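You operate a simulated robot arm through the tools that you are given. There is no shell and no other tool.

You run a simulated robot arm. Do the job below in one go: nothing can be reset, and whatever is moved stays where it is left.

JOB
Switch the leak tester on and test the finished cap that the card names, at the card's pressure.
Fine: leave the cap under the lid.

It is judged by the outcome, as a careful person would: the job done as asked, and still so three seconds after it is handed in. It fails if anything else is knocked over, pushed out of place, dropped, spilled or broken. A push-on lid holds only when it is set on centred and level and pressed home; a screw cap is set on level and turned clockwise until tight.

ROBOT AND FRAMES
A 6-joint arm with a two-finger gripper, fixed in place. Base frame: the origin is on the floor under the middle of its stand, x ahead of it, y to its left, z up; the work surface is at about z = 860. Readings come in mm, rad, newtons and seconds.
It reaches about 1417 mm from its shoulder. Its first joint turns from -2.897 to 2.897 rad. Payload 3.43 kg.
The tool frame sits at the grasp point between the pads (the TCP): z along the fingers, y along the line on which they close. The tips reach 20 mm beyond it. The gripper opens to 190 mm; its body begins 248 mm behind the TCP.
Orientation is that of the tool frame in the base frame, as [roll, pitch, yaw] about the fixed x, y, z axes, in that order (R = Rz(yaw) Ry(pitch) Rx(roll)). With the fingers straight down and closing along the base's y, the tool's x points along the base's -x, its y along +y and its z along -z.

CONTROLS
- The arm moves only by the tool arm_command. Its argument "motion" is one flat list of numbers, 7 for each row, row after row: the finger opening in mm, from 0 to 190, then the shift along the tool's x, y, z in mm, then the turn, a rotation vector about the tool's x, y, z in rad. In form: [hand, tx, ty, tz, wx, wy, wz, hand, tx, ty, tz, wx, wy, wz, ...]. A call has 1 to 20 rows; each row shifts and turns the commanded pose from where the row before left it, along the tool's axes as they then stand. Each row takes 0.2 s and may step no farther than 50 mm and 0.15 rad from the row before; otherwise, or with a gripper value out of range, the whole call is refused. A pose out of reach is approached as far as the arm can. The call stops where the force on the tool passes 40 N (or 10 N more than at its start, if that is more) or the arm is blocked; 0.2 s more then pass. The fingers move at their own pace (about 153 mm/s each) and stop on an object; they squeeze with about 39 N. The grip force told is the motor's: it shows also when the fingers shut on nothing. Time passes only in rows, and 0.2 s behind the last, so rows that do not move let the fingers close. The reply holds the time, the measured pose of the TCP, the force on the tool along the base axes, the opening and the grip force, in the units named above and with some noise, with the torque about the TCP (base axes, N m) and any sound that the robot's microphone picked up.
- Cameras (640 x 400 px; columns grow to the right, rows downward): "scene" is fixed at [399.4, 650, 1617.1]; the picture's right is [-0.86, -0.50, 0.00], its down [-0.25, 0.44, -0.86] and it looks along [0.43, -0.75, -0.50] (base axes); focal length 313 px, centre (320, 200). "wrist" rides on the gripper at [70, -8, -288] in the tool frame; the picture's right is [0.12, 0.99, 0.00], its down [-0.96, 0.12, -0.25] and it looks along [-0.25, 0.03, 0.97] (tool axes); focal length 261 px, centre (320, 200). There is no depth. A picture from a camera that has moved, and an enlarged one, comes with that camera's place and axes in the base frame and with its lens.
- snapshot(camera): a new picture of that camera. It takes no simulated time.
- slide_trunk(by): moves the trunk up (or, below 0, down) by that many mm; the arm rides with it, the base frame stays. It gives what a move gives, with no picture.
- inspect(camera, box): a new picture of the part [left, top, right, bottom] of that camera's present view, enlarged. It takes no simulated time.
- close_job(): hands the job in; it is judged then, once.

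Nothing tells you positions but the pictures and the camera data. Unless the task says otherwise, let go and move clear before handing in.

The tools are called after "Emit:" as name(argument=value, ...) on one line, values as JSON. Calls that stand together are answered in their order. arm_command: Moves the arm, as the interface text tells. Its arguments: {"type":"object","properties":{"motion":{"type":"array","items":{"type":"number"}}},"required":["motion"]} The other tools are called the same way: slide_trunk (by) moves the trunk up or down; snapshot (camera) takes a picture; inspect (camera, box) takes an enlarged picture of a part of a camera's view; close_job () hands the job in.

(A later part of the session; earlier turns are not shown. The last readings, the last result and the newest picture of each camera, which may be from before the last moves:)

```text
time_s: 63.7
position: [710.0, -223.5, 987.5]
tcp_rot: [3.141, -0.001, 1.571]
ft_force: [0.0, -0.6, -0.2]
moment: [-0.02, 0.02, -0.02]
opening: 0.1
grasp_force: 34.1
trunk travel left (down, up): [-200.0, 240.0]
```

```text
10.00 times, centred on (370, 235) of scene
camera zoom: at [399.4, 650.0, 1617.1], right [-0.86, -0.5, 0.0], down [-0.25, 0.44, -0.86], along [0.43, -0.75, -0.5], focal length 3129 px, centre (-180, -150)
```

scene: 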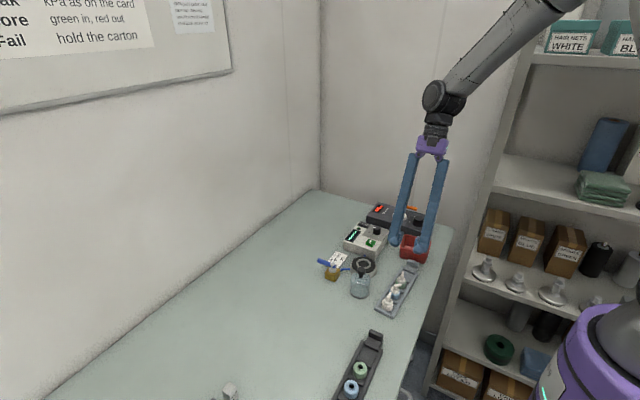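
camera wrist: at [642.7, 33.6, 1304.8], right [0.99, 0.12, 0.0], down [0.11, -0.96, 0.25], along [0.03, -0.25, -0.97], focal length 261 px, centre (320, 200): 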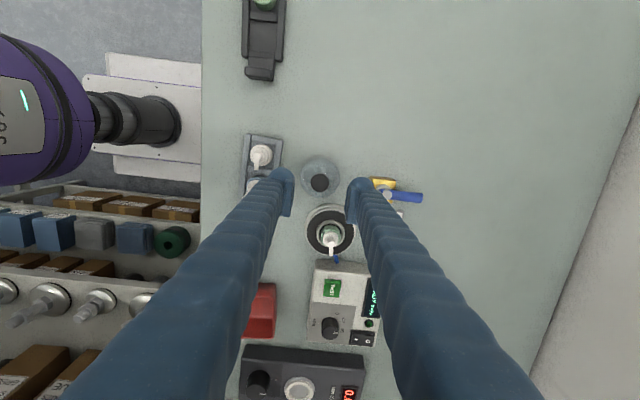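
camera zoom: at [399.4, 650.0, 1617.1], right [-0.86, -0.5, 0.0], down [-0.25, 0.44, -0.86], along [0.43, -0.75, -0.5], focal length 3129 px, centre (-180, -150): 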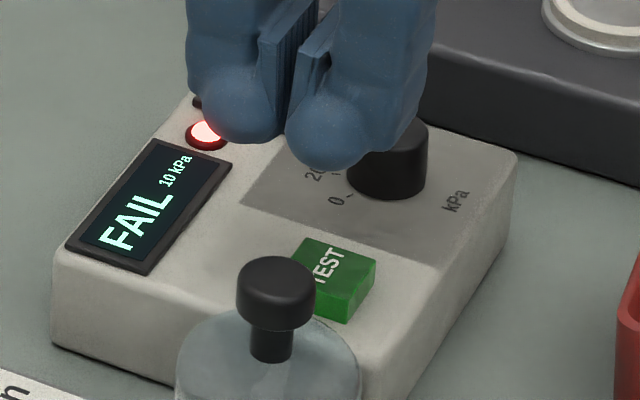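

The tester shows "FAIL 10 kPa": it reached 20 kPa and bled down. The vent valve may be open, so I'll go over to inspect it and turn it.

Emit:
arm_command(motion=[0, 0, 0, -36, 0, 0, 0, 0, 0, 0, -36, 0, 0, 0, 0, 0, 0, 0, 0, 0, -0.1428, 0, 0, 0, 0, 0, 0, -0.1428, 0, 0, 0, 0, 0, 0, -0.1428, 0, 0, 0, 0, 0, 0, -0.1428, 0, 0, 0, 0, 0, 0, -0.1428, 0, 0, 0, 0, 0, 0, -0.1428, 0, 0, 0, 0, 0, 0, -0.1428, 0, 0, 0, 0, 0, 0, -0.1428, 0, 0, 0, 0, 0, 0, -0.1428, 0, 0, 0, 0, 0, 0, -0.1428, 0, 0, 0, 0, 0, 0, -0.1428, 60, -9.75, 44.5, 0, 0, 0, 0, 60, -9.75, 44.5, 0, 0, 0, 0, 60, -9.75, 44.5, 0, 0, 0, 0, 60, -9.75, 44.5, 0, 0, 0, 0, 60, 0, 0, 0, 0, 0, 0])

Emit:
inspect(camera="wrist", box=[256, 130, 384, 230])

Emit:
snapshot(camera="wrist")

Emit:
inspect(camera="scene", box=[310, 205, 410, 295])

```text
time_s: 67.5
position: [750.9, -44.9, 1059.3]
tcp_rot: [3.141, 0.001, 3.139]
ft_force: [-0.1, 0.6, 0.0]
moment: [-0.18, 0.03, -0.02]
opening: 60.0
grasp_force: 0.0
trunk travel left (down, up): [-200.0, 240.0]
```

```text
4.00 times, centred on (320, 180) of wrist
camera zoom: at [681.7, -55.1, 1348.0], right [-0.12, 0.99, 0.0], down [0.96, 0.11, 0.25], along [0.25, 0.03, -0.97], focal length 1043 px, centre (320, 280)
```

zoom: 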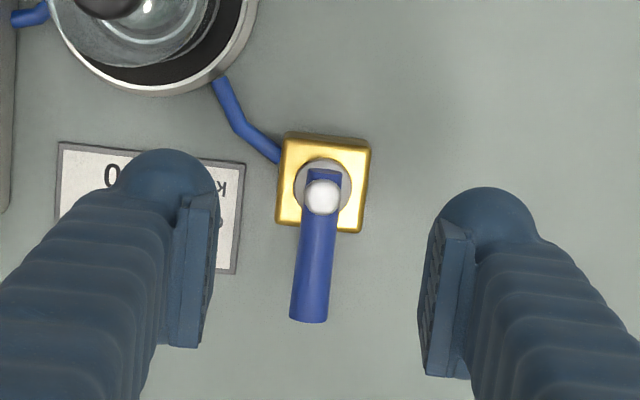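

```text
taken
camera wrist: at [681.7, -55.1, 1348.0], right [-0.12, 0.99, 0.0], down [0.96, 0.11, 0.25], along [0.25, 0.03, -0.97], focal length 261 px, centre (320, 200)
```

wrist: 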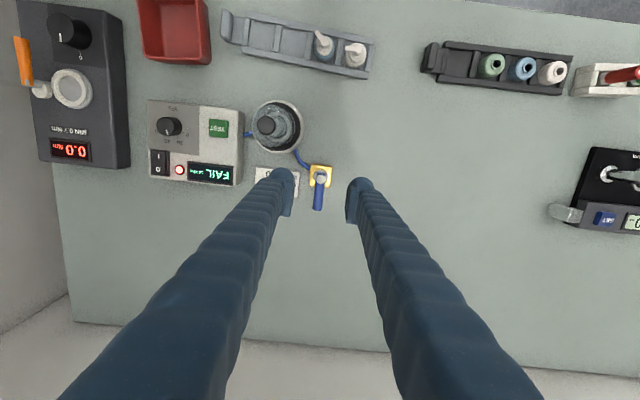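

```text
4.44 times, centred on (360, 250) of scene
camera zoom: at [399.4, 650.0, 1617.1], right [-0.86, -0.5, 0.0], down [-0.25, 0.44, -0.86], along [0.43, -0.75, -0.5], focal length 1391 px, centre (142, -22)
```

zoom: 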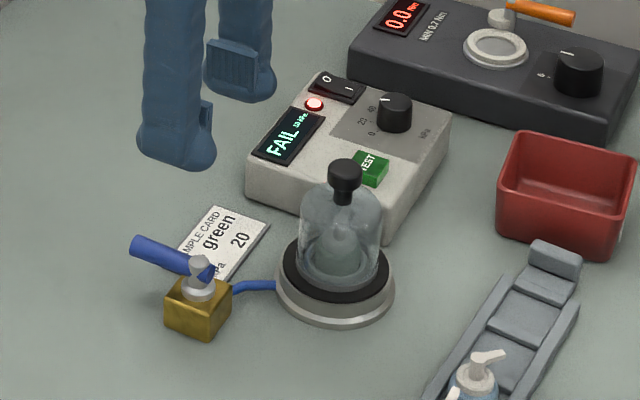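

The valve's pivot is at about (752.6, -44.4) with the lever along +x. I'll bring the open fingers down astride the lever, beyond the brass block.

Emit:
arm_command(motion=[50, -20.8, 0.2, 25, 0, 0, 0, 50, -20.9, 0.3, 25, 0, 0, 0, 50, 0, 0, 25, 0, 0, 0, 50, 0, 0, 24, 0, 0, 0, 50, 0, 0, 0, 0, 0, 0])

Emit:
inspect(camera="wrist", box=[256, 120, 384, 220])

Emit:
inspect(camera="scene", box=[305, 235, 365, 285])

```text
time_s: 68.7
position: [791.8, -43.4, 961.7]
tcp_rot: [-3.14, 0.001, 3.14]
ft_force: [-0.6, 0.2, 0.3]
moment: [0.02, 0.05, -0.01]
opening: 49.9
grasp_force: 0.0
trunk travel left (down, up): [-200.0, 240.0]
```

```text
4.00 times, centred on (320, 170) of wrist
camera zoom: at [722.4, -52.6, 1248.7], right [-0.12, 0.99, 0.0], down [0.96, 0.11, 0.25], along [0.25, 0.03, -0.97], focal length 1043 px, centre (320, 320)
```

zoom: 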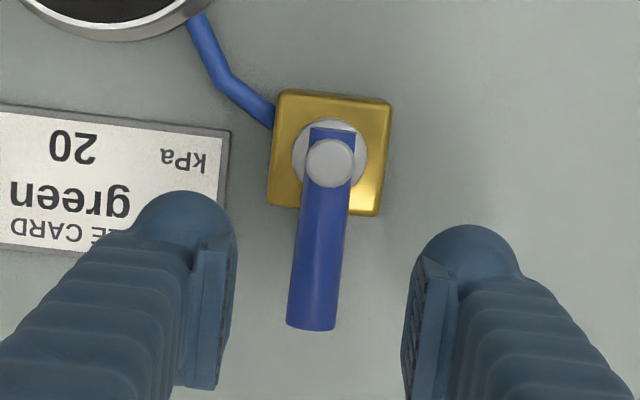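

```text
8.00 times, centred on (335, 260) of scene
camera zoom: at [399.4, 650.0, 1617.1], right [-0.86, -0.5, 0.0], down [-0.25, 0.44, -0.86], along [0.43, -0.75, -0.5], focal length 2504 px, centre (200, -280)
```

zoom: 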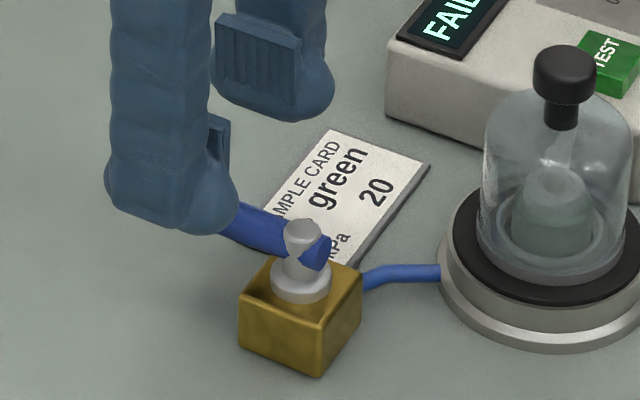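

Emit:
arm_command(motion=[36, 0, 0, 16, 0, 0, 0, 36, 0, 0, 16, 0, 0, 0, 36, 0, 0, 9, 0, 0, 0, 36, 0, 0, 0, 0, 0, 0])

Emit:
inspect(camera="wrist", box=[256, 120, 384, 220])

Emit:
inspect(camera="scene", box=[305, 240, 365, 290])

```text
time_s: 69.7
position: [792.3, -43.8, 920.6]
tcp_rot: [3.139, -0.001, 3.141]
ft_force: [0.4, 0.3, -0.5]
moment: [-0.01, 0.0, 0.01]
opening: 35.9
grasp_force: 0.0
trunk travel left (down, up): [-200.0, 240.0]
```

```text
4.00 times, centred on (320, 170) of wrist
camera zoom: at [723.1, -52.7, 1207.2], right [-0.12, 0.99, 0.0], down [0.96, 0.11, 0.25], along [0.25, 0.03, -0.97], focal length 1043 px, centre (320, 320)
```

zoom: 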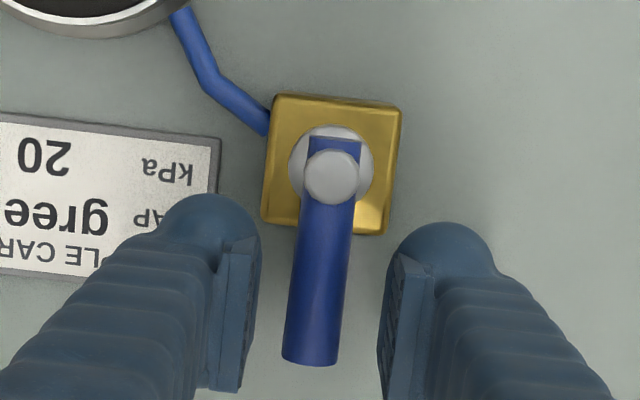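

```text
8.00 times, centred on (335, 265) of scene
camera zoom: at [399.4, 650.0, 1617.1], right [-0.86, -0.5, 0.0], down [-0.25, 0.44, -0.86], along [0.43, -0.75, -0.5], focal length 2504 px, centre (200, -320)
```

zoom: 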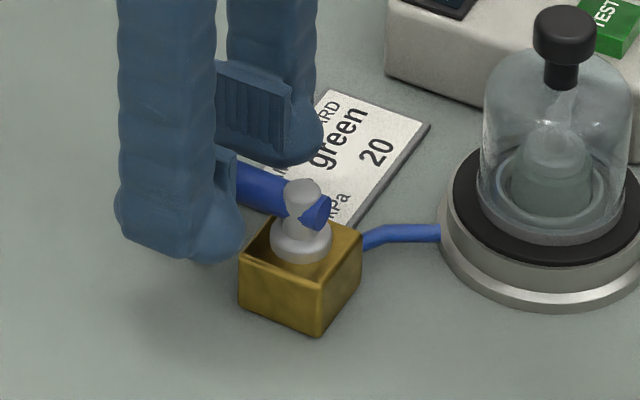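

Emit:
arm_command(motion=[24, 0, 0, 0, 0, 0, 0, 10, 0, 0, 0, 0, 0, 0, 5, 0, 0, 0, 0, 0, 0, 5, 0, 0, 0, 0, 0, 0])

Emit:
inspect(camera="wrist", box=[256, 120, 384, 220])

Emit:
inspect(camera="scene", box=[305, 240, 365, 290])

```text
time_s: 70.7
position: [792.4, -45.1, 922.4]
tcp_rot: [-3.141, 0.001, -3.14]
ft_force: [-3.6, -10.9, 14.4]
moment: [-0.12, 0.42, 0.39]
opening: 14.0
grasp_force: 45.2
trunk travel left (down, up): [-200.0, 240.0]
```

```text
4.00 times, centred on (320, 170) of wrist
camera zoom: at [722.1, -53.8, 1208.9], right [-0.12, 0.99, 0.0], down [0.96, 0.12, 0.25], along [0.25, 0.03, -0.97], focal length 1043 px, centre (320, 320)
```

zoom: 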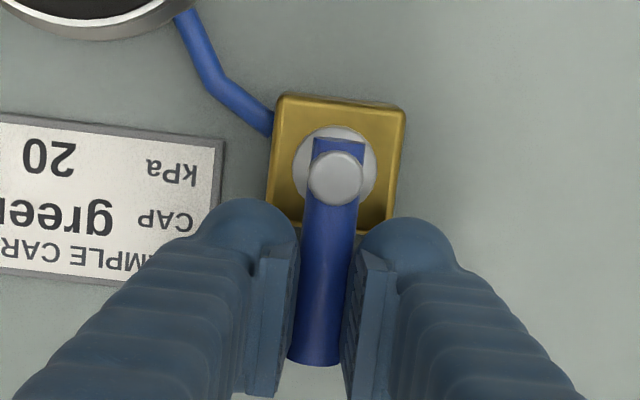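

```text
8.00 times, centred on (335, 265) of scene
camera zoom: at [399.4, 650.0, 1617.1], right [-0.86, -0.5, 0.0], down [-0.25, 0.44, -0.86], along [0.43, -0.75, -0.5], focal length 2504 px, centre (200, -320)
```

zoom: 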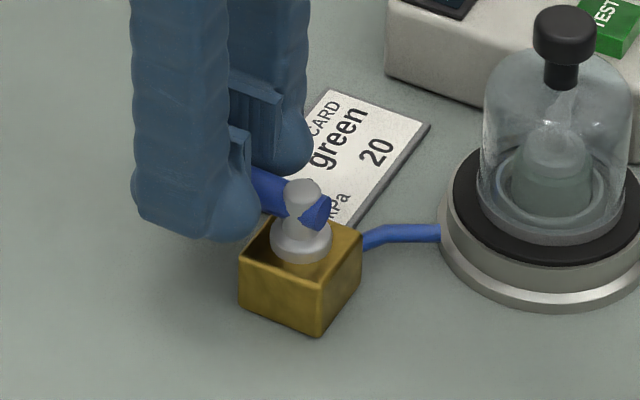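

The lever is gripped, but slightly high and 1 mm off. I'll reopen, lower 3 mm, recentre and grip again.

Emit:
arm_command(motion=[26, 0, 0, 0, 0, 0, 0, 26, 0, -1, 3, 0, 0, 0, 26, 0, 0, 1, 0, 0, 0, 10, 0, 0, 0, 0, 0, 0, 5, 0, 0, 0, 0, 0, 0, 5, 0, 0, 0, 0, 0, 0])

Emit:
inspect(camera="wrist", box=[256, 120, 384, 220])

```text
time_s: 72.1
position: [792.0, -44.8, 915.2]
tcp_rot: [-3.141, -0.002, 3.14]
ft_force: [-3.2, 6.1, -12.8]
moment: [2.03, -0.19, -0.69]
opening: 13.4
grasp_force: 45.2
trunk travel left (down, up): [-200.0, 240.0]
```

```text
4.00 times, centred on (320, 170) of wrist
camera zoom: at [722.7, -53.9, 1201.9], right [-0.12, 0.99, 0.0], down [0.96, 0.11, 0.25], along [0.24, 0.03, -0.97], focal length 1043 px, centre (320, 320)
```

zoom: 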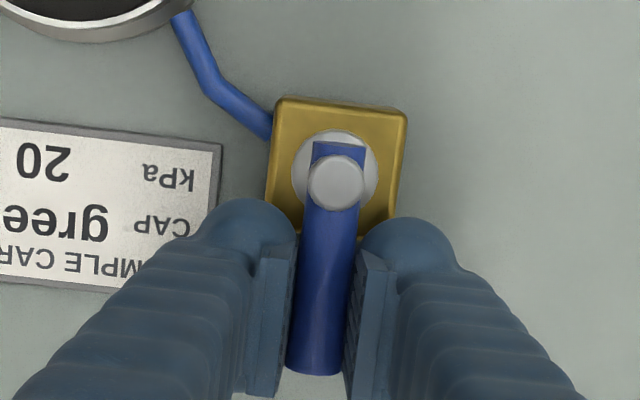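

Emit:
arm_command(motion=[5, 0, 0, 0, 0, 0, 0])

Emit:
inspect(camera="scene", box=[305, 240, 365, 290])

```text
time_s: 72.5
position: [792.9, -45.3, 913.7]
tcp_rot: [-3.141, -0.003, 3.14]
ft_force: [-5.3, -4.1, -15.0]
moment: [-0.01, -0.28, 0.17]
opening: 14.1
grasp_force: 44.9
trunk travel left (down, up): [-200.0, 240.0]
```

```text
8.00 times, centred on (335, 265) of scene
camera zoom: at [399.4, 650.0, 1617.1], right [-0.86, -0.5, 0.0], down [-0.25, 0.44, -0.86], along [0.43, -0.75, -0.5], focal length 2504 px, centre (200, -320)
```

zoom: 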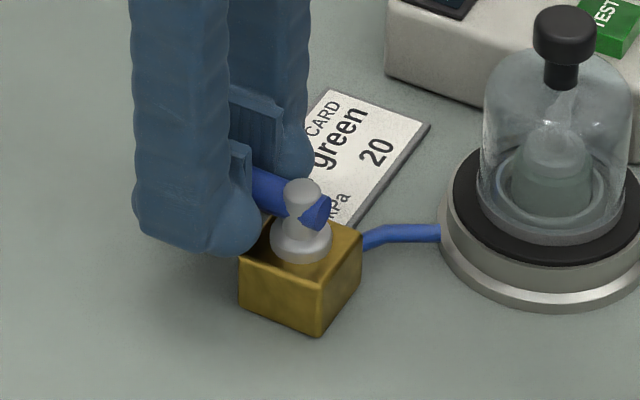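

Emit:
arm_command(motion=[5, 0, 0, 1.3, 0, 0, 0, 5, 0.05, -1.95, 0, 0, 0, 0.05, 5, 0.05, -1.95, 0, 0, 0, 0.05, 5, 0, 0, 0, 0, 0, 0])

Emit:
inspect(camera="wrist", box=[256, 120, 384, 220])

Emit:
inspect(camera="scene", box=[305, 240, 365, 290])

```text
time_s: 73.5
position: [792.4, -45.6, 914.8]
tcp_rot: [-3.141, -0.001, 3.041]
ft_force: [-5.9, 27.3, -7.8]
moment: [0.19, 0.0, 1.23]
opening: 16.0
grasp_force: 44.9
trunk travel left (down, up): [-200.0, 240.0]
```

```text
4.00 times, centred on (320, 170) of wrist
camera zoom: at [721.8, -48.1, 1201.4], right [-0.02, 1.0, 0.0], down [0.97, 0.02, 0.25], along [0.25, 0.01, -0.97], focal length 1043 px, centre (320, 320)
```

zoom: 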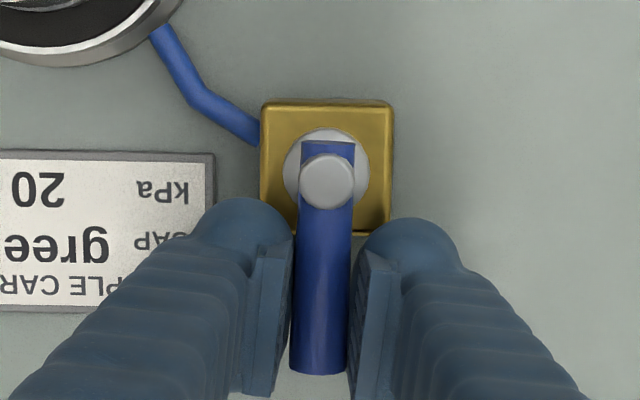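

```text
8.00 times, centred on (335, 265) of scene
camera zoom: at [399.4, 650.0, 1617.1], right [-0.86, -0.5, 0.0], down [-0.25, 0.44, -0.86], along [0.43, -0.75, -0.5], focal length 2504 px, centre (200, -320)
```

zoom: 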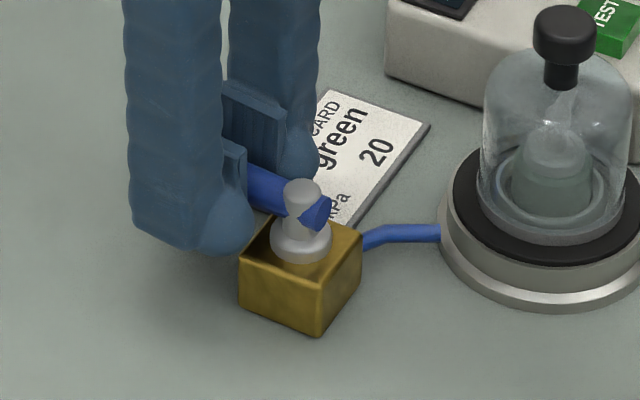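

The lever resists clockwise (27 N with no motion), so that side is its stop. I'll go back and try counter-clockwise.

Emit:
arm_command(motion=[5, 0.05, 1.95, 0, 0, 0, -0.05, 5, 0.05, 1.95, 0, 0, 0, -0.05, 5, 0.05, 1.95, 0, 0, 0, -0.05, 5, 0, 0, 0, 0, 0, 0])

Emit:
arm_command(motion=[5, 0.05, 1.95, 0, 0, 0, -0.05, 5, 0, 0, 0, 0, 0, 0])

Emit:
inspect(camera="wrist", box=[256, 120, 384, 220])

```text
time_s: 74.5
position: [792.4, -42.1, 913.4]
tcp_rot: [3.14, -0.002, -3.092]
ft_force: [0.6, 8.6, -20.1]
moment: [0.0, -0.51, -0.29]
opening: 13.3
grasp_force: 45.0
trunk travel left (down, up): [-200.0, 240.0]
```

```text
time_s: 75.1
position: [791.8, -41.6, 912.5]
tcp_rot: [-3.141, -0.001, -3.044]
ft_force: [-0.3, 12.7, -24.8]
moment: [0.14, -0.37, -0.41]
opening: 13.4
grasp_force: 45.2
trunk travel left (down, up): [-200.0, 240.0]
```

```text
4.00 times, centred on (320, 170) of wrist
camera zoom: at [723.7, -57.2, 1200.1], right [-0.22, 0.98, 0.0], down [0.95, 0.21, 0.25], along [0.24, 0.05, -0.97], focal length 1043 px, centre (320, 320)
```

zoom: 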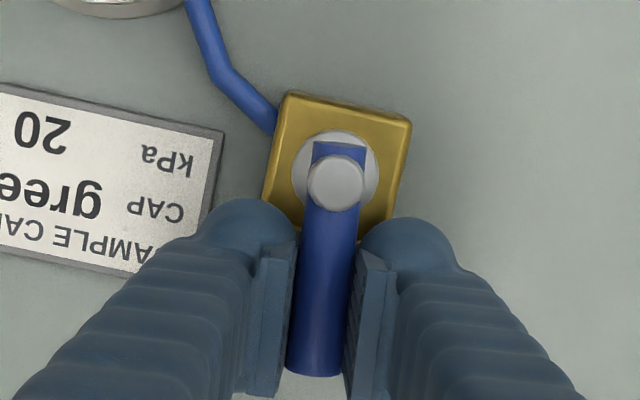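

The lever moves counter-clockwise. I'll ease the vertical load and keep turning that way in steps.

Emit:
arm_command(motion=[5, 0, 0, 2, 0, 0, 0, 5, 0.195, 3.9, 0, 0, 0, -0.1, 5, 0.195, 3.9, 0, 0, 0, -0.1, 5, 0, 0, 0, 0, 0, 0])

Emit:
inspect(camera="wrist", box=[256, 120, 384, 220])

Emit:
inspect(camera="scene", box=[305, 240, 365, 290])

```text
time_s: 76.1
position: [789.7, -34.2, 912.1]
tcp_rot: [3.142, -0.002, -2.841]
ft_force: [-2.7, 10.0, -16.2]
moment: [0.13, -0.24, -0.36]
opening: 12.9
grasp_force: 45.4
trunk travel left (down, up): [-200.0, 240.0]
```

```text
4.00 times, centred on (320, 170) of wrist
camera zoom: at [726.2, -63.4, 1198.9], right [-0.41, 0.91, 0.0], down [0.89, 0.39, 0.25], along [0.23, 0.1, -0.97], focal length 1043 px, centre (320, 320)
```

zoom: 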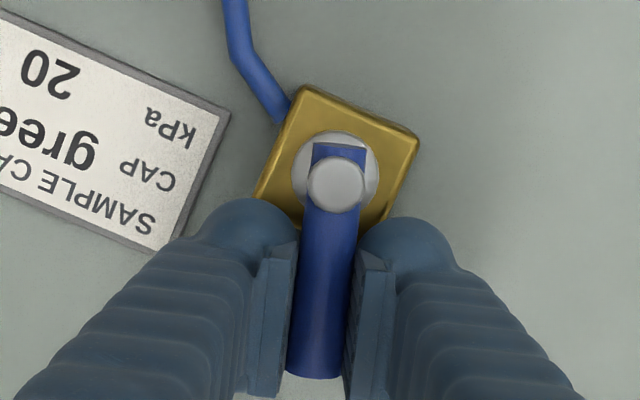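

```text
8.00 times, centred on (335, 265) of scene
camera zoom: at [399.4, 650.0, 1617.1], right [-0.86, -0.5, 0.0], down [-0.25, 0.44, -0.86], along [0.43, -0.75, -0.5], focal length 2504 px, centre (200, -320)
```

zoom: 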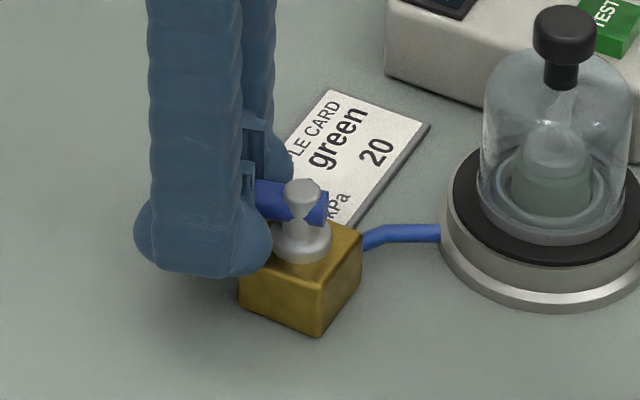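

Emit:
arm_command(motion=[5, 0.195, 3.9, 0, 0, 0, -0.1, 5, 0.195, 3.9, 0, 0, 0, -0.1, 5, 0.195, 3.9, 0, 0, 0, -0.1, 5, 0.195, 3.9, 0, 0, 0, -0.1, 5, 0, 0, 0, 0, 0, 0])

Emit:
inspect(camera="wrist", box=[256, 120, 384, 220])

Emit:
inspect(camera="scene", box=[305, 240, 365, 290])

```text
time_s: 77.3
position: [782.2, -20.8, 912.4]
tcp_rot: [-3.141, -0.001, -2.441]
ft_force: [2.0, -1.1, -21.7]
moment: [0.09, -0.15, 0.04]
opening: 12.9
grasp_force: 44.6
trunk travel left (down, up): [-200.0, 240.0]
```

```text
4.00 times, centred on (320, 170) of wrist
camera zoom: at [735.6, -73.6, 1198.7], right [-0.73, 0.68, 0.0], down [0.66, 0.71, 0.25], along [0.17, 0.18, -0.97], focal length 1043 px, centre (320, 320)
```

zoom: 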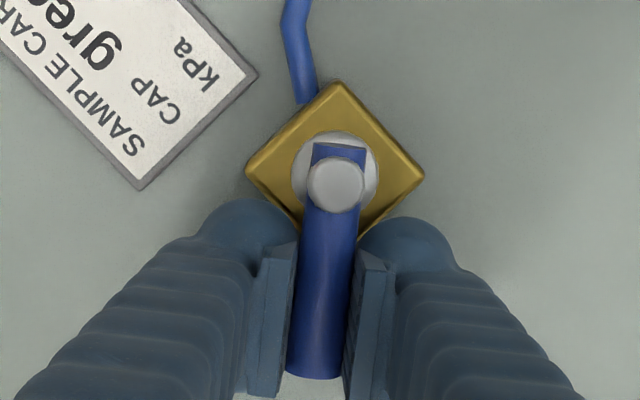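

```text
8.00 times, centred on (335, 265) of scene
camera zoom: at [399.4, 650.0, 1617.1], right [-0.86, -0.5, 0.0], down [-0.25, 0.44, -0.86], along [0.43, -0.75, -0.5], focal length 2504 px, centre (200, -320)
```

zoom: 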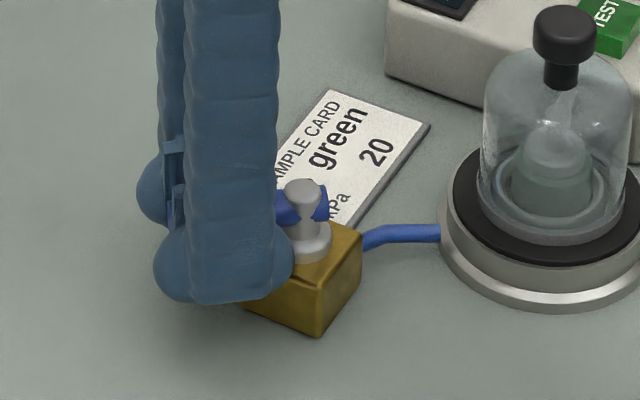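

Emit:
arm_command(motion=[5, 0.195, 3.9, 0.8, 0, 0, -0.1, 5, 0.195, 3.9, 0, 0, 0, -0.1, 5, 0.195, 3.9, 0, 0, 0, -0.1, 5, 0.195, 3.9, 0, 0, 0, -0.1, 5, 0, 0, 0, 0, 0, 0])

Emit:
inspect(camera="wrist", box=[256, 120, 384, 220])

Emit:
inspect(camera="scene", box=[305, 240, 365, 290])

```text
time_s: 78.5
position: [771.0, -12.6, 911.9]
tcp_rot: [3.14, 0.001, -2.041]
ft_force: [5.0, -13.6, -11.4]
moment: [-0.12, -0.02, 0.44]
opening: 12.5
grasp_force: 45.3
trunk travel left (down, up): [-200.0, 240.0]
```

```text
4.00 times, centred on (320, 170) of wrist
camera zoom: at [747.7, -79.3, 1198.4], right [-0.94, 0.34, 0.0], down [0.33, 0.91, 0.25], along [0.09, 0.23, -0.97], focal length 1043 px, centre (320, 320)
```

zoom: 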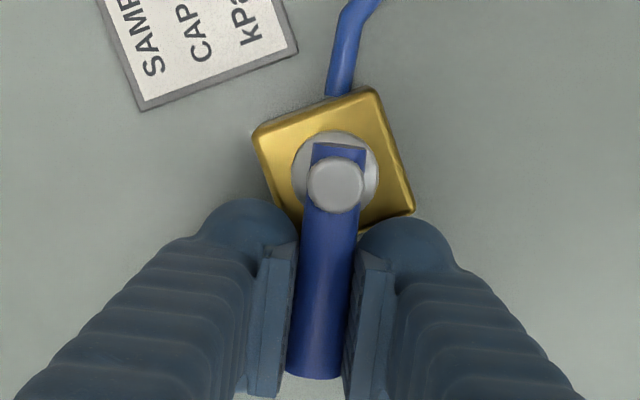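

```text
8.00 times, centred on (335, 265) of scene
camera zoom: at [399.4, 650.0, 1617.1], right [-0.86, -0.5, 0.0], down [-0.25, 0.44, -0.86], along [0.43, -0.75, -0.5], focal length 2504 px, centre (200, -320)
```

zoom: 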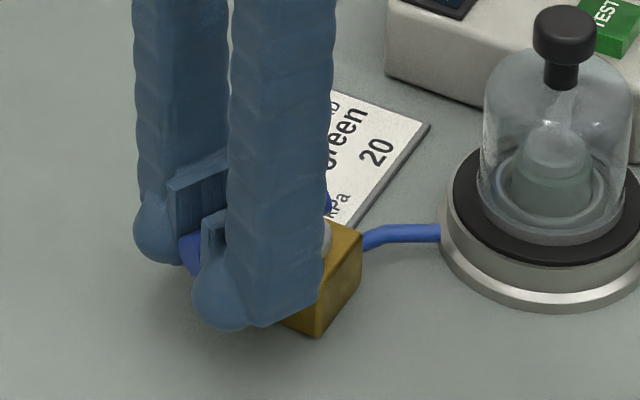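

The lever is turning freely and the block stays put. I'll continue to the end of its travel.

Emit:
arm_command(motion=[5, 0.7, 3.8, 0, 0, 0, -0.1, 5, 0.195, 3.8, 0, 0, 0, -0.1, 5, 0.195, 3.8, 0, 0, 0, -0.1, 5, 0, 0, 0, 0, 0, 0])

Emit:
arm_command(motion=[5, 0.195, 3.8, 0, 0, 0, -0.1, 5, 0, 0, 0, 0, 0, 0])

Emit:
inspect(camera="wrist", box=[256, 120, 384, 220])

Emit:
inspect(camera="scene", box=[305, 240, 365, 290])

```text
time_s: 79.5
position: [760.8, -8.9, 910.4]
tcp_rot: [3.14, 0.0, -1.743]
ft_force: [13.7, -12.3, -12.7]
moment: [-0.56, 0.1, 0.51]
opening: 12.4
grasp_force: 45.3
trunk travel left (down, up): [-200.0, 240.0]
```

```text
time_s: 80.1
position: [757.5, -8.0, 911.2]
tcp_rot: [3.141, -0.001, -1.64]
ft_force: [21.3, -13.3, -12.8]
moment: [0.08, -0.08, 0.79]
opening: 12.3
grasp_force: 45.1
trunk travel left (down, up): [-200.0, 240.0]
```

```text
4.00 times, centred on (320, 170) of wrist
camera zoom: at [761.3, -79.6, 1198.2], right [-1.0, -0.05, 0.0], down [-0.05, 0.97, 0.25], along [-0.01, 0.25, -0.97], focal length 1043 px, centre (320, 320)
```

zoom: 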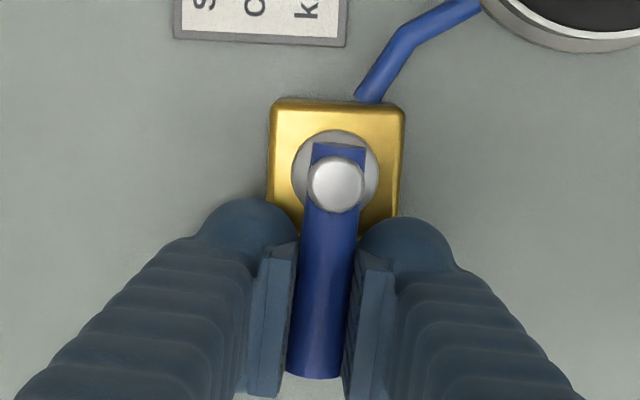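

```text
8.00 times, centred on (335, 265) of scene
camera zoom: at [399.4, 650.0, 1617.1], right [-0.86, -0.5, 0.0], down [-0.25, 0.44, -0.86], along [0.43, -0.75, -0.5], focal length 2504 px, centre (200, -320)
```

zoom: 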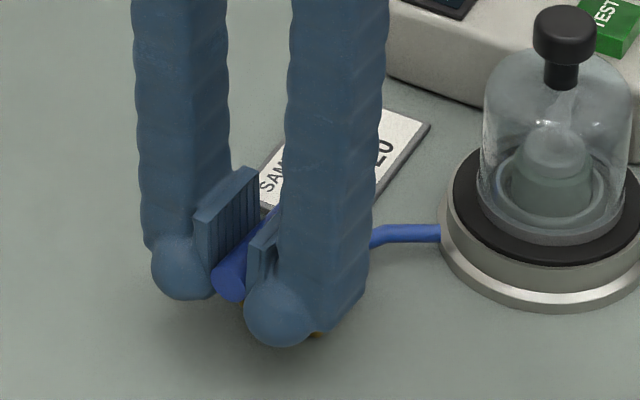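

Emit:
arm_command(motion=[5, 0.3, 2.7, 0, 0, 0, -0.07, 5, 0, 0, 0, 0, 0, 0])

Emit:
inspect(camera="wrist", box=[256, 120, 384, 220])

```text
time_s: 80.7
position: [755.5, -6.9, 911.7]
tcp_rot: [3.141, -0.001, -1.569]
ft_force: [26.5, -16.1, -9.5]
moment: [-0.07, -0.09, 1.02]
opening: 12.5
grasp_force: 45.0
trunk travel left (down, up): [-200.0, 240.0]
```

```text
4.00 times, centred on (320, 170) of wrist
camera zoom: at [763.7, -79.0, 1198.1], right [-0.99, -0.12, 0.0], down [-0.12, 0.96, 0.25], along [-0.03, 0.25, -0.97], focal length 1043 px, centre (320, 320)
```

zoom: 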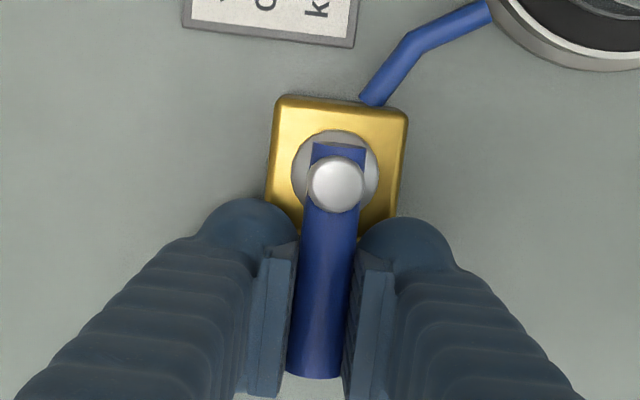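

The lever has turned a full 90° to +y and the block hasn't shifted. I'll release it, rise, and move back above TEST for a retest.

Emit:
arm_command(motion=[30, 0, 0, 0, 0, 0, 0, 40, 0, 0, 0, 0, 0, 0, 40, 0, 0, -37, 0, 0, 0, 40, 0, 0, -37, 0, 0, 0, 40, 0, 0, -37, 0, 0, 0, 40, 0, 0, -37, 0, 0, 0, 40, 0, 0, 0, 0, 0, 0])

Emit:
inspect(camera="scene", box=[305, 215, 405, 295])

Emit:
inspect(camera="wrist", box=[240, 100, 400, 200])

```text
time_s: 82.3
position: [751.6, -6.2, 1062.0]
tcp_rot: [-3.14, 0.001, -1.574]
ft_force: [-0.2, -0.4, 0.3]
moment: [-0.01, 0.02, -0.02]
opening: 40.1
grasp_force: 0.1
trunk travel left (down, up): [-200.0, 240.0]
```

```text
5.00 times, centred on (355, 255) of scene
camera zoom: at [399.4, 650.0, 1617.1], right [-0.86, -0.5, 0.0], down [-0.25, 0.44, -0.86], along [0.43, -0.75, -0.5], focal length 1565 px, centre (145, -75)
```

zoom: 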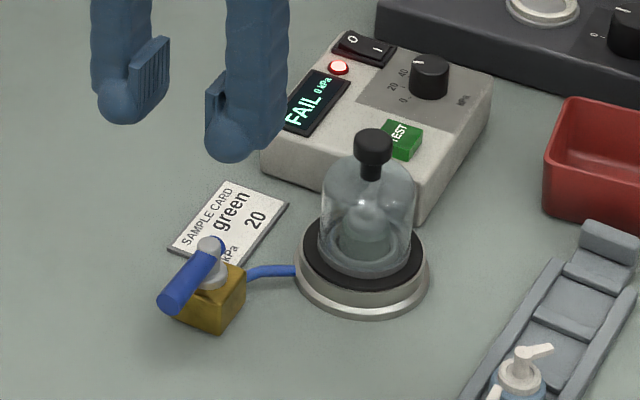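

```text
4.00 times, centred on (320, 150) of wrist
camera zoom: at [761.5, -77.0, 1348.3], right [-0.99, -0.12, 0.0], down [-0.11, 0.96, 0.25], along [-0.03, 0.25, -0.97], focal length 1043 px, centre (320, 400)
```

zoom: 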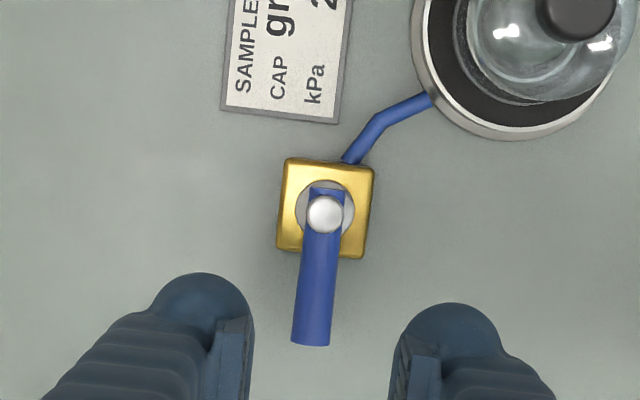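

The display now reads FAIL 0 kPa. I'll go back to the TEST button and run the test again with the lever in this position.

Emit:
inspect(camera="scene", box=[345, 215, 395, 250])

Emit:
arm_command(motion=[0, 43.1, 8.3, 0, 0, 0, 0, 0, 43.1, 8.3, 0, 0, 0, 0, 0, 43.1, 8.3, 0, 0, 0, 0, 0, 43.1, 8.3, 0, 0, 0, 0, 0, 43.1, 8.3, 0, 0, 0, 0, 0, 0, 0, 0, 0, 0, 0, 0, 0, 0, 35, 0, 0, 0, 0, 0, 0, 35, 0, 0, 0, 0, 0, 0, 35, 0, 0, 0, 0, 0, 0, 0, 0, 0, 0])

Emit:
inspect(camera="scene", box=[350, 215, 390, 250])

```text
11.43 times, centred on (370, 232) of scene
camera zoom: at [399.4, 650.0, 1617.1], right [-0.86, -0.5, 0.0], down [-0.25, 0.44, -0.86], along [0.43, -0.75, -0.5], focal length 3576 px, centre (-251, -171)
```

zoom: 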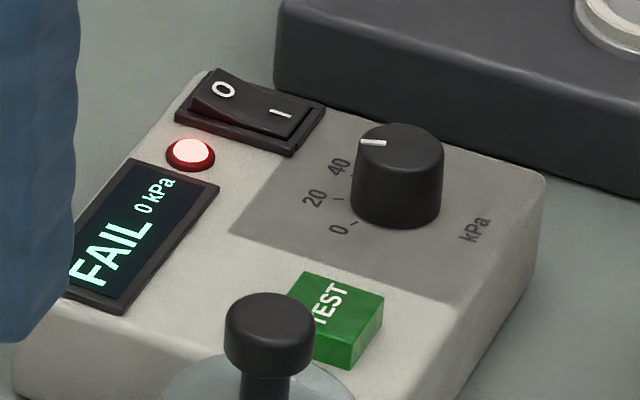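

```text
time_s: 84.5
position: [710.8, -221.0, 957.1]
tcp_rot: [3.141, 0.0, -1.571]
ft_force: [0.4, 0.3, 0.1]
moment: [0.0, 0.01, 0.02]
opening: 0.0
grasp_force: 34.5
trunk travel left (down, up): [-200.0, 240.0]
```

```text
11.43 times, centred on (370, 232) of scene
camera zoom: at [399.4, 650.0, 1617.1], right [-0.86, -0.5, 0.0], down [-0.25, 0.44, -0.86], along [0.43, -0.75, -0.5], focal length 3576 px, centre (-251, -171)
```

zoom: 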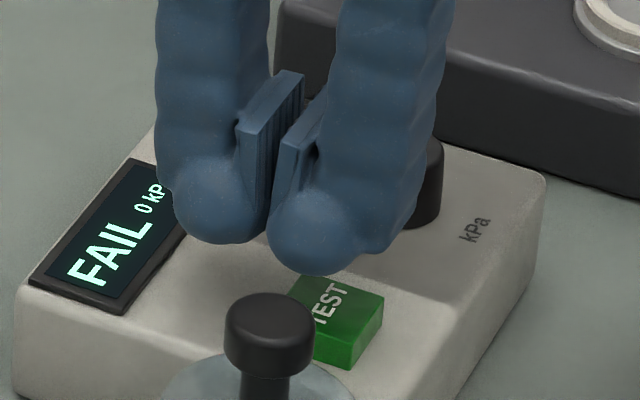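

Emit:
arm_command(motion=[0, 0, 1.0, 8, 0, 0, 0, 0, 0, 0, 8, 0, 0, 0, 0, 0, 0, 3, 0, 0, 0, 0, 0, 0, 3, 0, 0, 0])

Emit:
arm_command(motion=[0, 0, 0, 1.5, 0, 0, 0])

Emit:
arm_command(motion=[0, 0, 0, 1.2, 0, 0, 0])

Emit:
inspect(camera="scene", box=[350, 220, 390, 255])

```text
time_s: 85.5
position: [710.2, -221.9, 933.3]
tcp_rot: [-3.141, 0.0, -1.572]
ft_force: [-0.2, -1.1, 2.6]
moment: [0.0, 0.0, 0.01]
opening: 0.0
grasp_force: 34.4
trunk travel left (down, up): [-200.0, 240.0]
heard: click
```

```text
time_s: 85.9
position: [709.4, -222.2, 931.7]
tcp_rot: [3.142, 0.0, -1.573]
ft_force: [0.7, 0.5, 3.0]
moment: [-0.03, -0.01, -0.04]
opening: 0.3
grasp_force: 34.6
trunk travel left (down, up): [-200.0, 240.0]
```

```text
time_s: 86.3
position: [710.3, -221.6, 932.1]
tcp_rot: [-3.141, -0.001, -1.571]
ft_force: [1.4, 2.1, 5.3]
moment: [0.07, 0.05, 0.01]
opening: 0.0
grasp_force: 34.3
trunk travel left (down, up): [-200.0, 240.0]
```

```text
11.43 times, centred on (370, 238) of scene
camera zoom: at [399.4, 650.0, 1617.1], right [-0.86, -0.5, 0.0], down [-0.25, 0.44, -0.86], along [0.43, -0.75, -0.5], focal length 3576 px, centre (-251, -229)
```

zoom: 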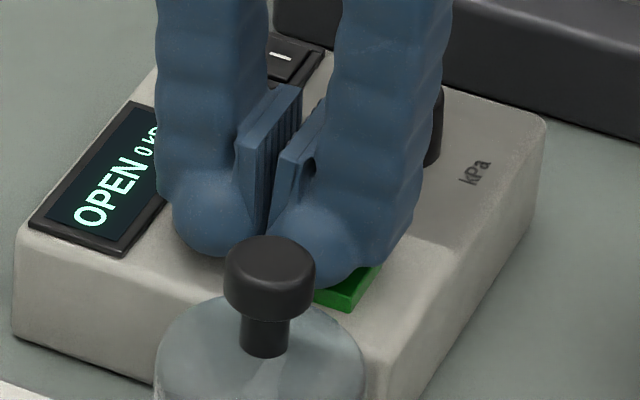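

The tester shows "OPEN": so the lever was correctly closed before, and the first FAIL was measured with a closed system. I'll return the lever to its original closed position and, before retesting, press the lid firmly home in case it wasn't sealing.

Emit:
arm_command(motion=[0, 0, 0, -30, 0, 0, 0, 0, 0, 0, -45, 0, 0, 0, 0, 0, 0, -45, 0, 0, 0, 0, -43.06, -8.7, 0, 0, 0, 0, 0, -43.06, -8.7, 0, 0, 0, 0, 0, -43.06, -8.7, 0, 0, 0, 0, 40, -43.06, -8.7, 0, 0, 0, 0, 40, -43.06, -8.7, 0, 0, 0, 0, 40, 0, 0, 0, 0, 0, 0])

Emit:
inspect(camera="scene", box=[345, 215, 395, 250])

Emit:
inspect(camera="wrist", box=[240, 100, 400, 200])

```text
time_s: 88.3
position: [755.7, -9.6, 1051.9]
tcp_rot: [-3.141, 0.0, -1.572]
ft_force: [-0.8, 0.6, -0.1]
moment: [-0.12, 0.0, 0.01]
opening: 40.5
grasp_force: 0.3
trunk travel left (down, up): [-200.0, 240.0]
```

```text
11.43 times, centred on (370, 232) of scene
camera zoom: at [399.4, 650.0, 1617.1], right [-0.86, -0.5, 0.0], down [-0.25, 0.44, -0.86], along [0.43, -0.75, -0.5], focal length 3576 px, centre (-251, -171)
```

zoom: 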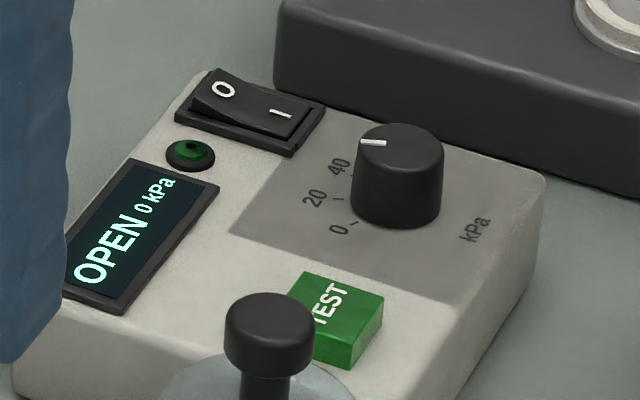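

```text
4.00 times, centred on (320, 150) of wrist
camera zoom: at [764.3, -79.7, 1338.7], right [-0.99, -0.12, 0.0], down [-0.11, 0.96, 0.25], along [-0.03, 0.25, -0.97], focal length 1043 px, centre (320, 400)
```

zoom: 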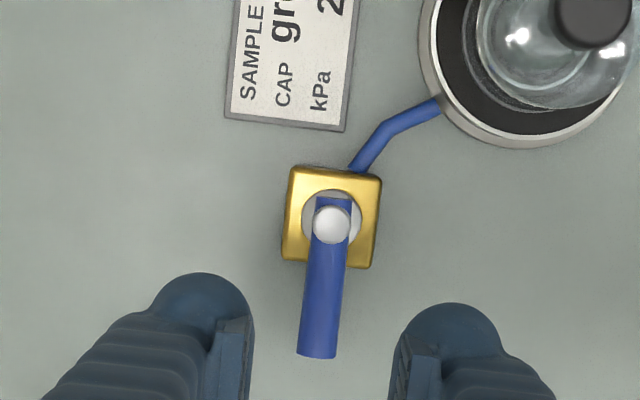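

Emit:
arm_command(motion=[40, -3, 0, 35, 0, 0, 0, 40, 0, 0, 35, 0, 0, 0, 40, 0, 0, 35, 0, 0, 0, 40, 0, 0, 15, 0, 0, 0, 40, 0, 0, 0, 0, 0, 0])

Emit:
inspect(camera="wrist", box=[256, 120, 384, 220])

Emit:
inspect(camera="scene", box=[305, 240, 365, 290])

```text
time_s: 89.5
position: [754.2, -6.0, 931.2]
tcp_rot: [-3.142, 0.001, -1.573]
ft_force: [-0.4, 0.2, -0.8]
moment: [-0.02, -0.02, 0.01]
opening: 40.1
grasp_force: 0.1
trunk travel left (down, up): [-200.0, 240.0]
```

```text
4.00 times, centred on (320, 170) of wrist
camera zoom: at [762.4, -76.3, 1217.9], right [-0.99, -0.12, 0.0], down [-0.11, 0.96, 0.25], along [-0.03, 0.25, -0.97], focal length 1043 px, centre (320, 320)
```

zoom: 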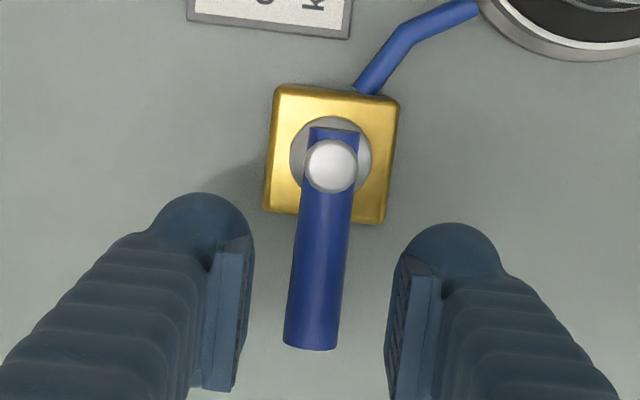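

```text
8.00 times, centred on (335, 265) of scene
camera zoom: at [399.4, 650.0, 1617.1], right [-0.86, -0.5, 0.0], down [-0.25, 0.44, -0.86], along [0.43, -0.75, -0.5], focal length 2504 px, centre (200, -320)
```

zoom: 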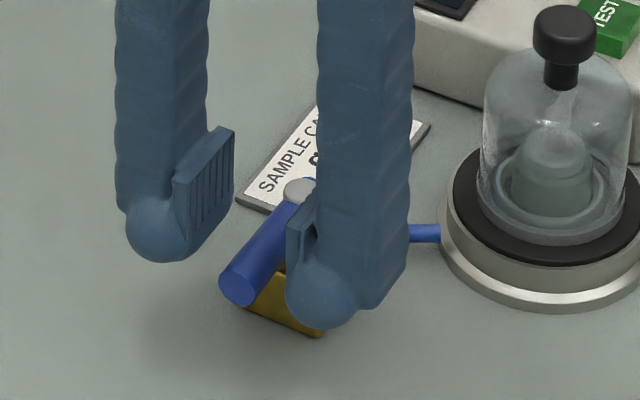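

Emit:
arm_command(motion=[30, 0, 0, 9, 0, 0, 0, 30, 0, 0, 7.5, 0, 0, 0, 30, 0, 0, 0, 0, 0, 0, 10, 0, 0, 0, 0, 0, 0, 5, 0, 0, 0, 0, 0, 0, 5, 0, 0, 0, 0, 0, 0])

Emit:
inspect(camera="wrist", box=[256, 120, 384, 220])

```text
time_s: 90.9
position: [755.4, -5.2, 911.8]
tcp_rot: [3.14, 0.001, -1.573]
ft_force: [13.2, -2.5, -22.4]
moment: [0.3, -0.1, 0.59]
opening: 12.9
grasp_force: 45.5
trunk travel left (down, up): [-200.0, 240.0]
```

```text
4.00 times, centred on (320, 170) of wrist
camera zoom: at [764.3, -76.1, 1199.4], right [-0.99, -0.12, 0.0], down [-0.11, 0.96, 0.25], along [-0.03, 0.25, -0.97], focal length 1043 px, centre (320, 320)
```

zoom: 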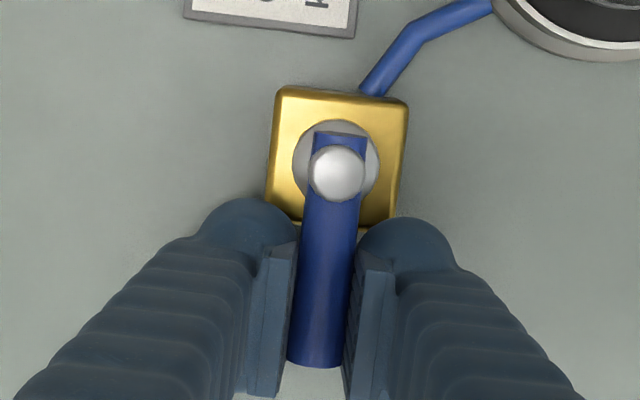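

Emit:
arm_command(motion=[5, 0, -1, 1.5, 0, 0, 0, 5, 0.19, -3.9, 0, 0, 0, 0.1, 5, 0.19, -3.9, 0, 0, 0, 0.1, 5, 0.19, -3.9, 0, 0, 0, 0.1, 5, 0.19, -3.9, 0, 0, 0, 0.1, 5, 0, 0, 0, 0, 0, 0])

Emit:
inspect(camera="wrist", box=[256, 120, 384, 220])

```text
time_s: 92.3
position: [770.7, -7.8, 911.5]
tcp_rot: [3.14, 0.0, -1.973]
ft_force: [6.5, -7.0, -16.8]
moment: [0.09, -0.1, 0.32]
opening: 12.7
grasp_force: 45.1
trunk travel left (down, up): [-200.0, 240.0]
```

```text
4.00 times, centred on (320, 170) of wrist
camera zoom: at [751.8, -76.9, 1198.6], right [-0.96, 0.28, 0.0], down [0.27, 0.93, 0.25], along [0.07, 0.24, -0.97], focal length 1043 px, centre (320, 320)
```

zoom: 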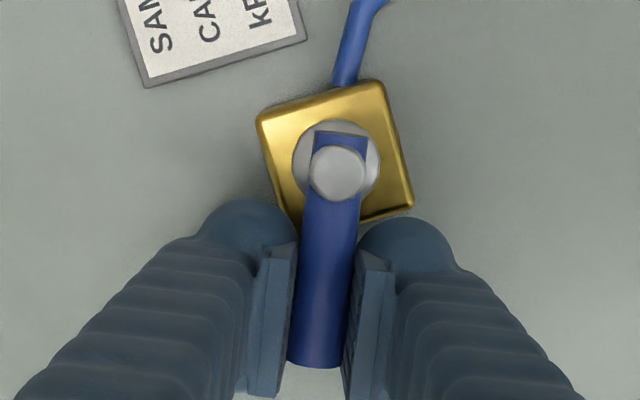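

Emit:
arm_command(motion=[5, 0.19, -3.95, 0.5, 0, 0, 0.1, 5, 0.19, -3.95, 0, 0, 0, 0.1, 5, 0.19, -3.95, 0, 0, 0, 0.1, 5, 0.19, -3.95, 0, 0, 0, 0.1, 5, 0.19, -3.95, 0, 0, 0, 0.1, 5, 0, 0, 0, 0, 0, 0])

Emit:
inspect(camera="wrist", box=[256, 120, 384, 220])

Emit:
inspect(camera="scene", box=[305, 240, 365, 290])

```text
time_s: 93.7
position: [786.2, -20.4, 910.8]
tcp_rot: [-3.141, -0.001, -2.472]
ft_force: [5.8, -8.7, 2.6]
moment: [0.01, -0.11, 0.45]
opening: 12.3
grasp_force: 44.8
trunk travel left (down, up): [-200.0, 240.0]
```

```text
4.00 times, centred on (320, 170) of wrist
camera zoom: at [736.8, -71.0, 1198.0], right [-0.71, 0.71, 0.0], down [0.68, 0.69, 0.25], along [0.18, 0.18, -0.97], focal length 1043 px, centre (320, 320)
```

zoom: 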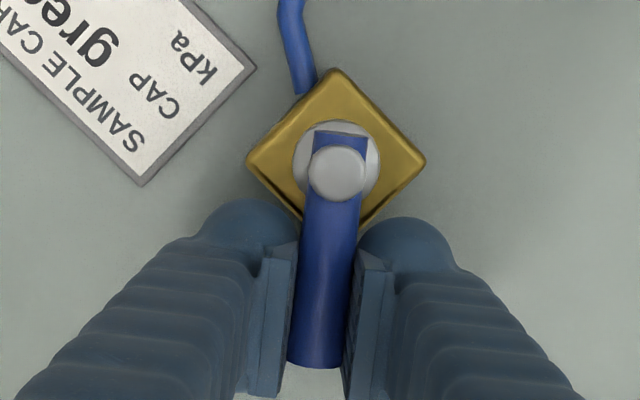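

```text
8.00 times, centred on (335, 265) of scene
camera zoom: at [399.4, 650.0, 1617.1], right [-0.86, -0.5, 0.0], down [-0.25, 0.44, -0.86], along [0.43, -0.75, -0.5], focal length 2504 px, centre (200, -320)
```

zoom: 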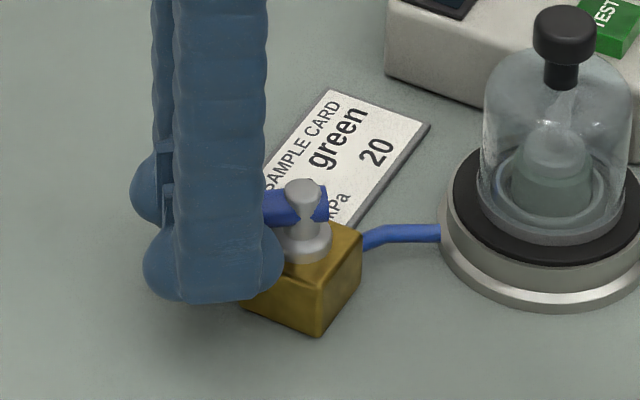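

Emit:
arm_command(motion=[5, 0.19, -3.95, 0, 0, 0, 0.1, 5, 0.19, -3.95, 0, 0, 0, 0.1, 5, 0.19, -3.95, 0, 0, 0, 0.1, 5, 0.19, -3.95, 0, 0, 0, 0.1, 5, 0.19, -3.95, 0, 0, 0, 0.1, 5, 0, 0, 0, 0, 0, 0])

Emit:
arm_command(motion=[5, 0.19, -3.95, 0, 0, 0, 0.1, 5, 0.1, -2.4, 0, 0, 0, 0.06, 5, 0, 0, 0, 0, 0, 0])

Emit:
inspect(camera="wrist", box=[256, 120, 384, 220])

Emit:
inspect(camera="scene", box=[305, 240, 365, 290])

```text
time_s: 95.1
position: [794.9, -39.2, 911.7]
tcp_rot: [3.141, 0.0, -2.974]
ft_force: [5.9, -17.6, -9.6]
moment: [-0.01, -0.19, 0.73]
opening: 12.1
grasp_force: 44.6
trunk travel left (down, up): [-200.0, 240.0]
```

```text
time_s: 95.9
position: [795.4, -44.3, 910.9]
tcp_rot: [-3.142, 0.0, -3.132]
ft_force: [4.6, -13.7, -7.6]
moment: [-0.03, -0.1, 0.54]
opening: 12.3
grasp_force: 44.4
trunk travel left (down, up): [-200.0, 240.0]
```

```text
4.00 times, centred on (320, 170) of wrist
camera zoom: at [725.5, -54.3, 1197.7], right [-0.13, 0.99, 0.0], down [0.96, 0.12, 0.25], along [0.24, 0.03, -0.97], focal length 1043 px, centre (320, 320)
```

zoom: 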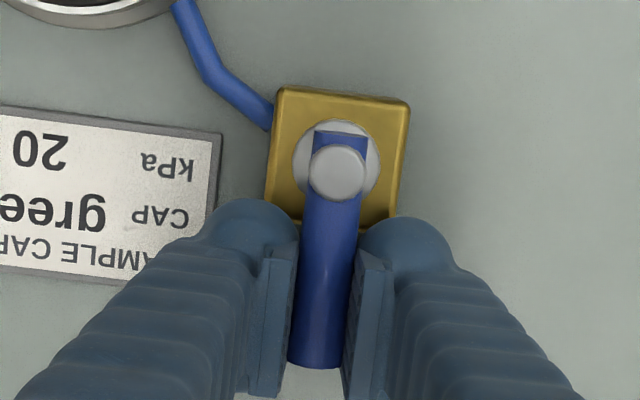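

```text
8.00 times, centred on (335, 265) of scene
camera zoom: at [399.4, 650.0, 1617.1], right [-0.86, -0.5, 0.0], down [-0.25, 0.44, -0.86], along [0.43, -0.75, -0.5], focal length 2504 px, centre (200, -320)
```

zoom: 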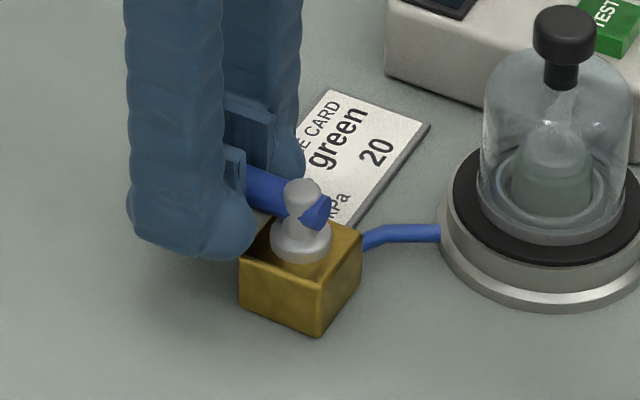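

Emit:
arm_command(motion=[5, 0.05, -1.8, 0, 0, 0, 0.03, 5, 0, 0, 0, 0, 0, 0])

Emit:
inspect(camera="wrist", box=[256, 120, 384, 220])

```text
time_s: 96.5
position: [794.4, -45.2, 909.8]
tcp_rot: [-3.139, 0.0, 3.12]
ft_force: [4.9, -3.9, -11.5]
moment: [0.05, -0.07, 1.3]
opening: 12.2
grasp_force: 45.1
trunk travel left (down, up): [-200.0, 240.0]
```

```text
4.00 times, centred on (320, 170) of wrist
camera zoom: at [725.3, -53.3, 1197.7], right [-0.1, 1.0, 0.0], down [0.96, 0.1, 0.25], along [0.25, 0.03, -0.97], focal length 1043 px, centre (320, 320)
```

zoom: 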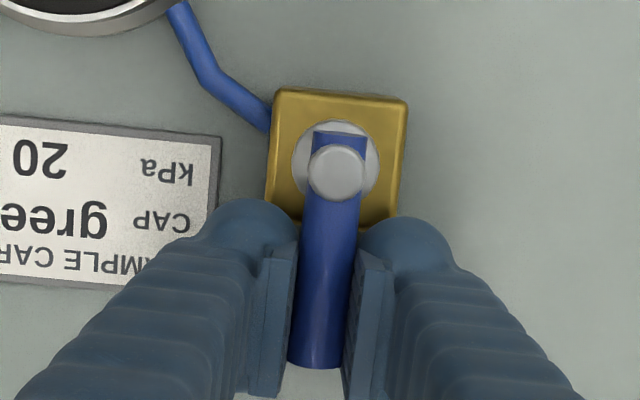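

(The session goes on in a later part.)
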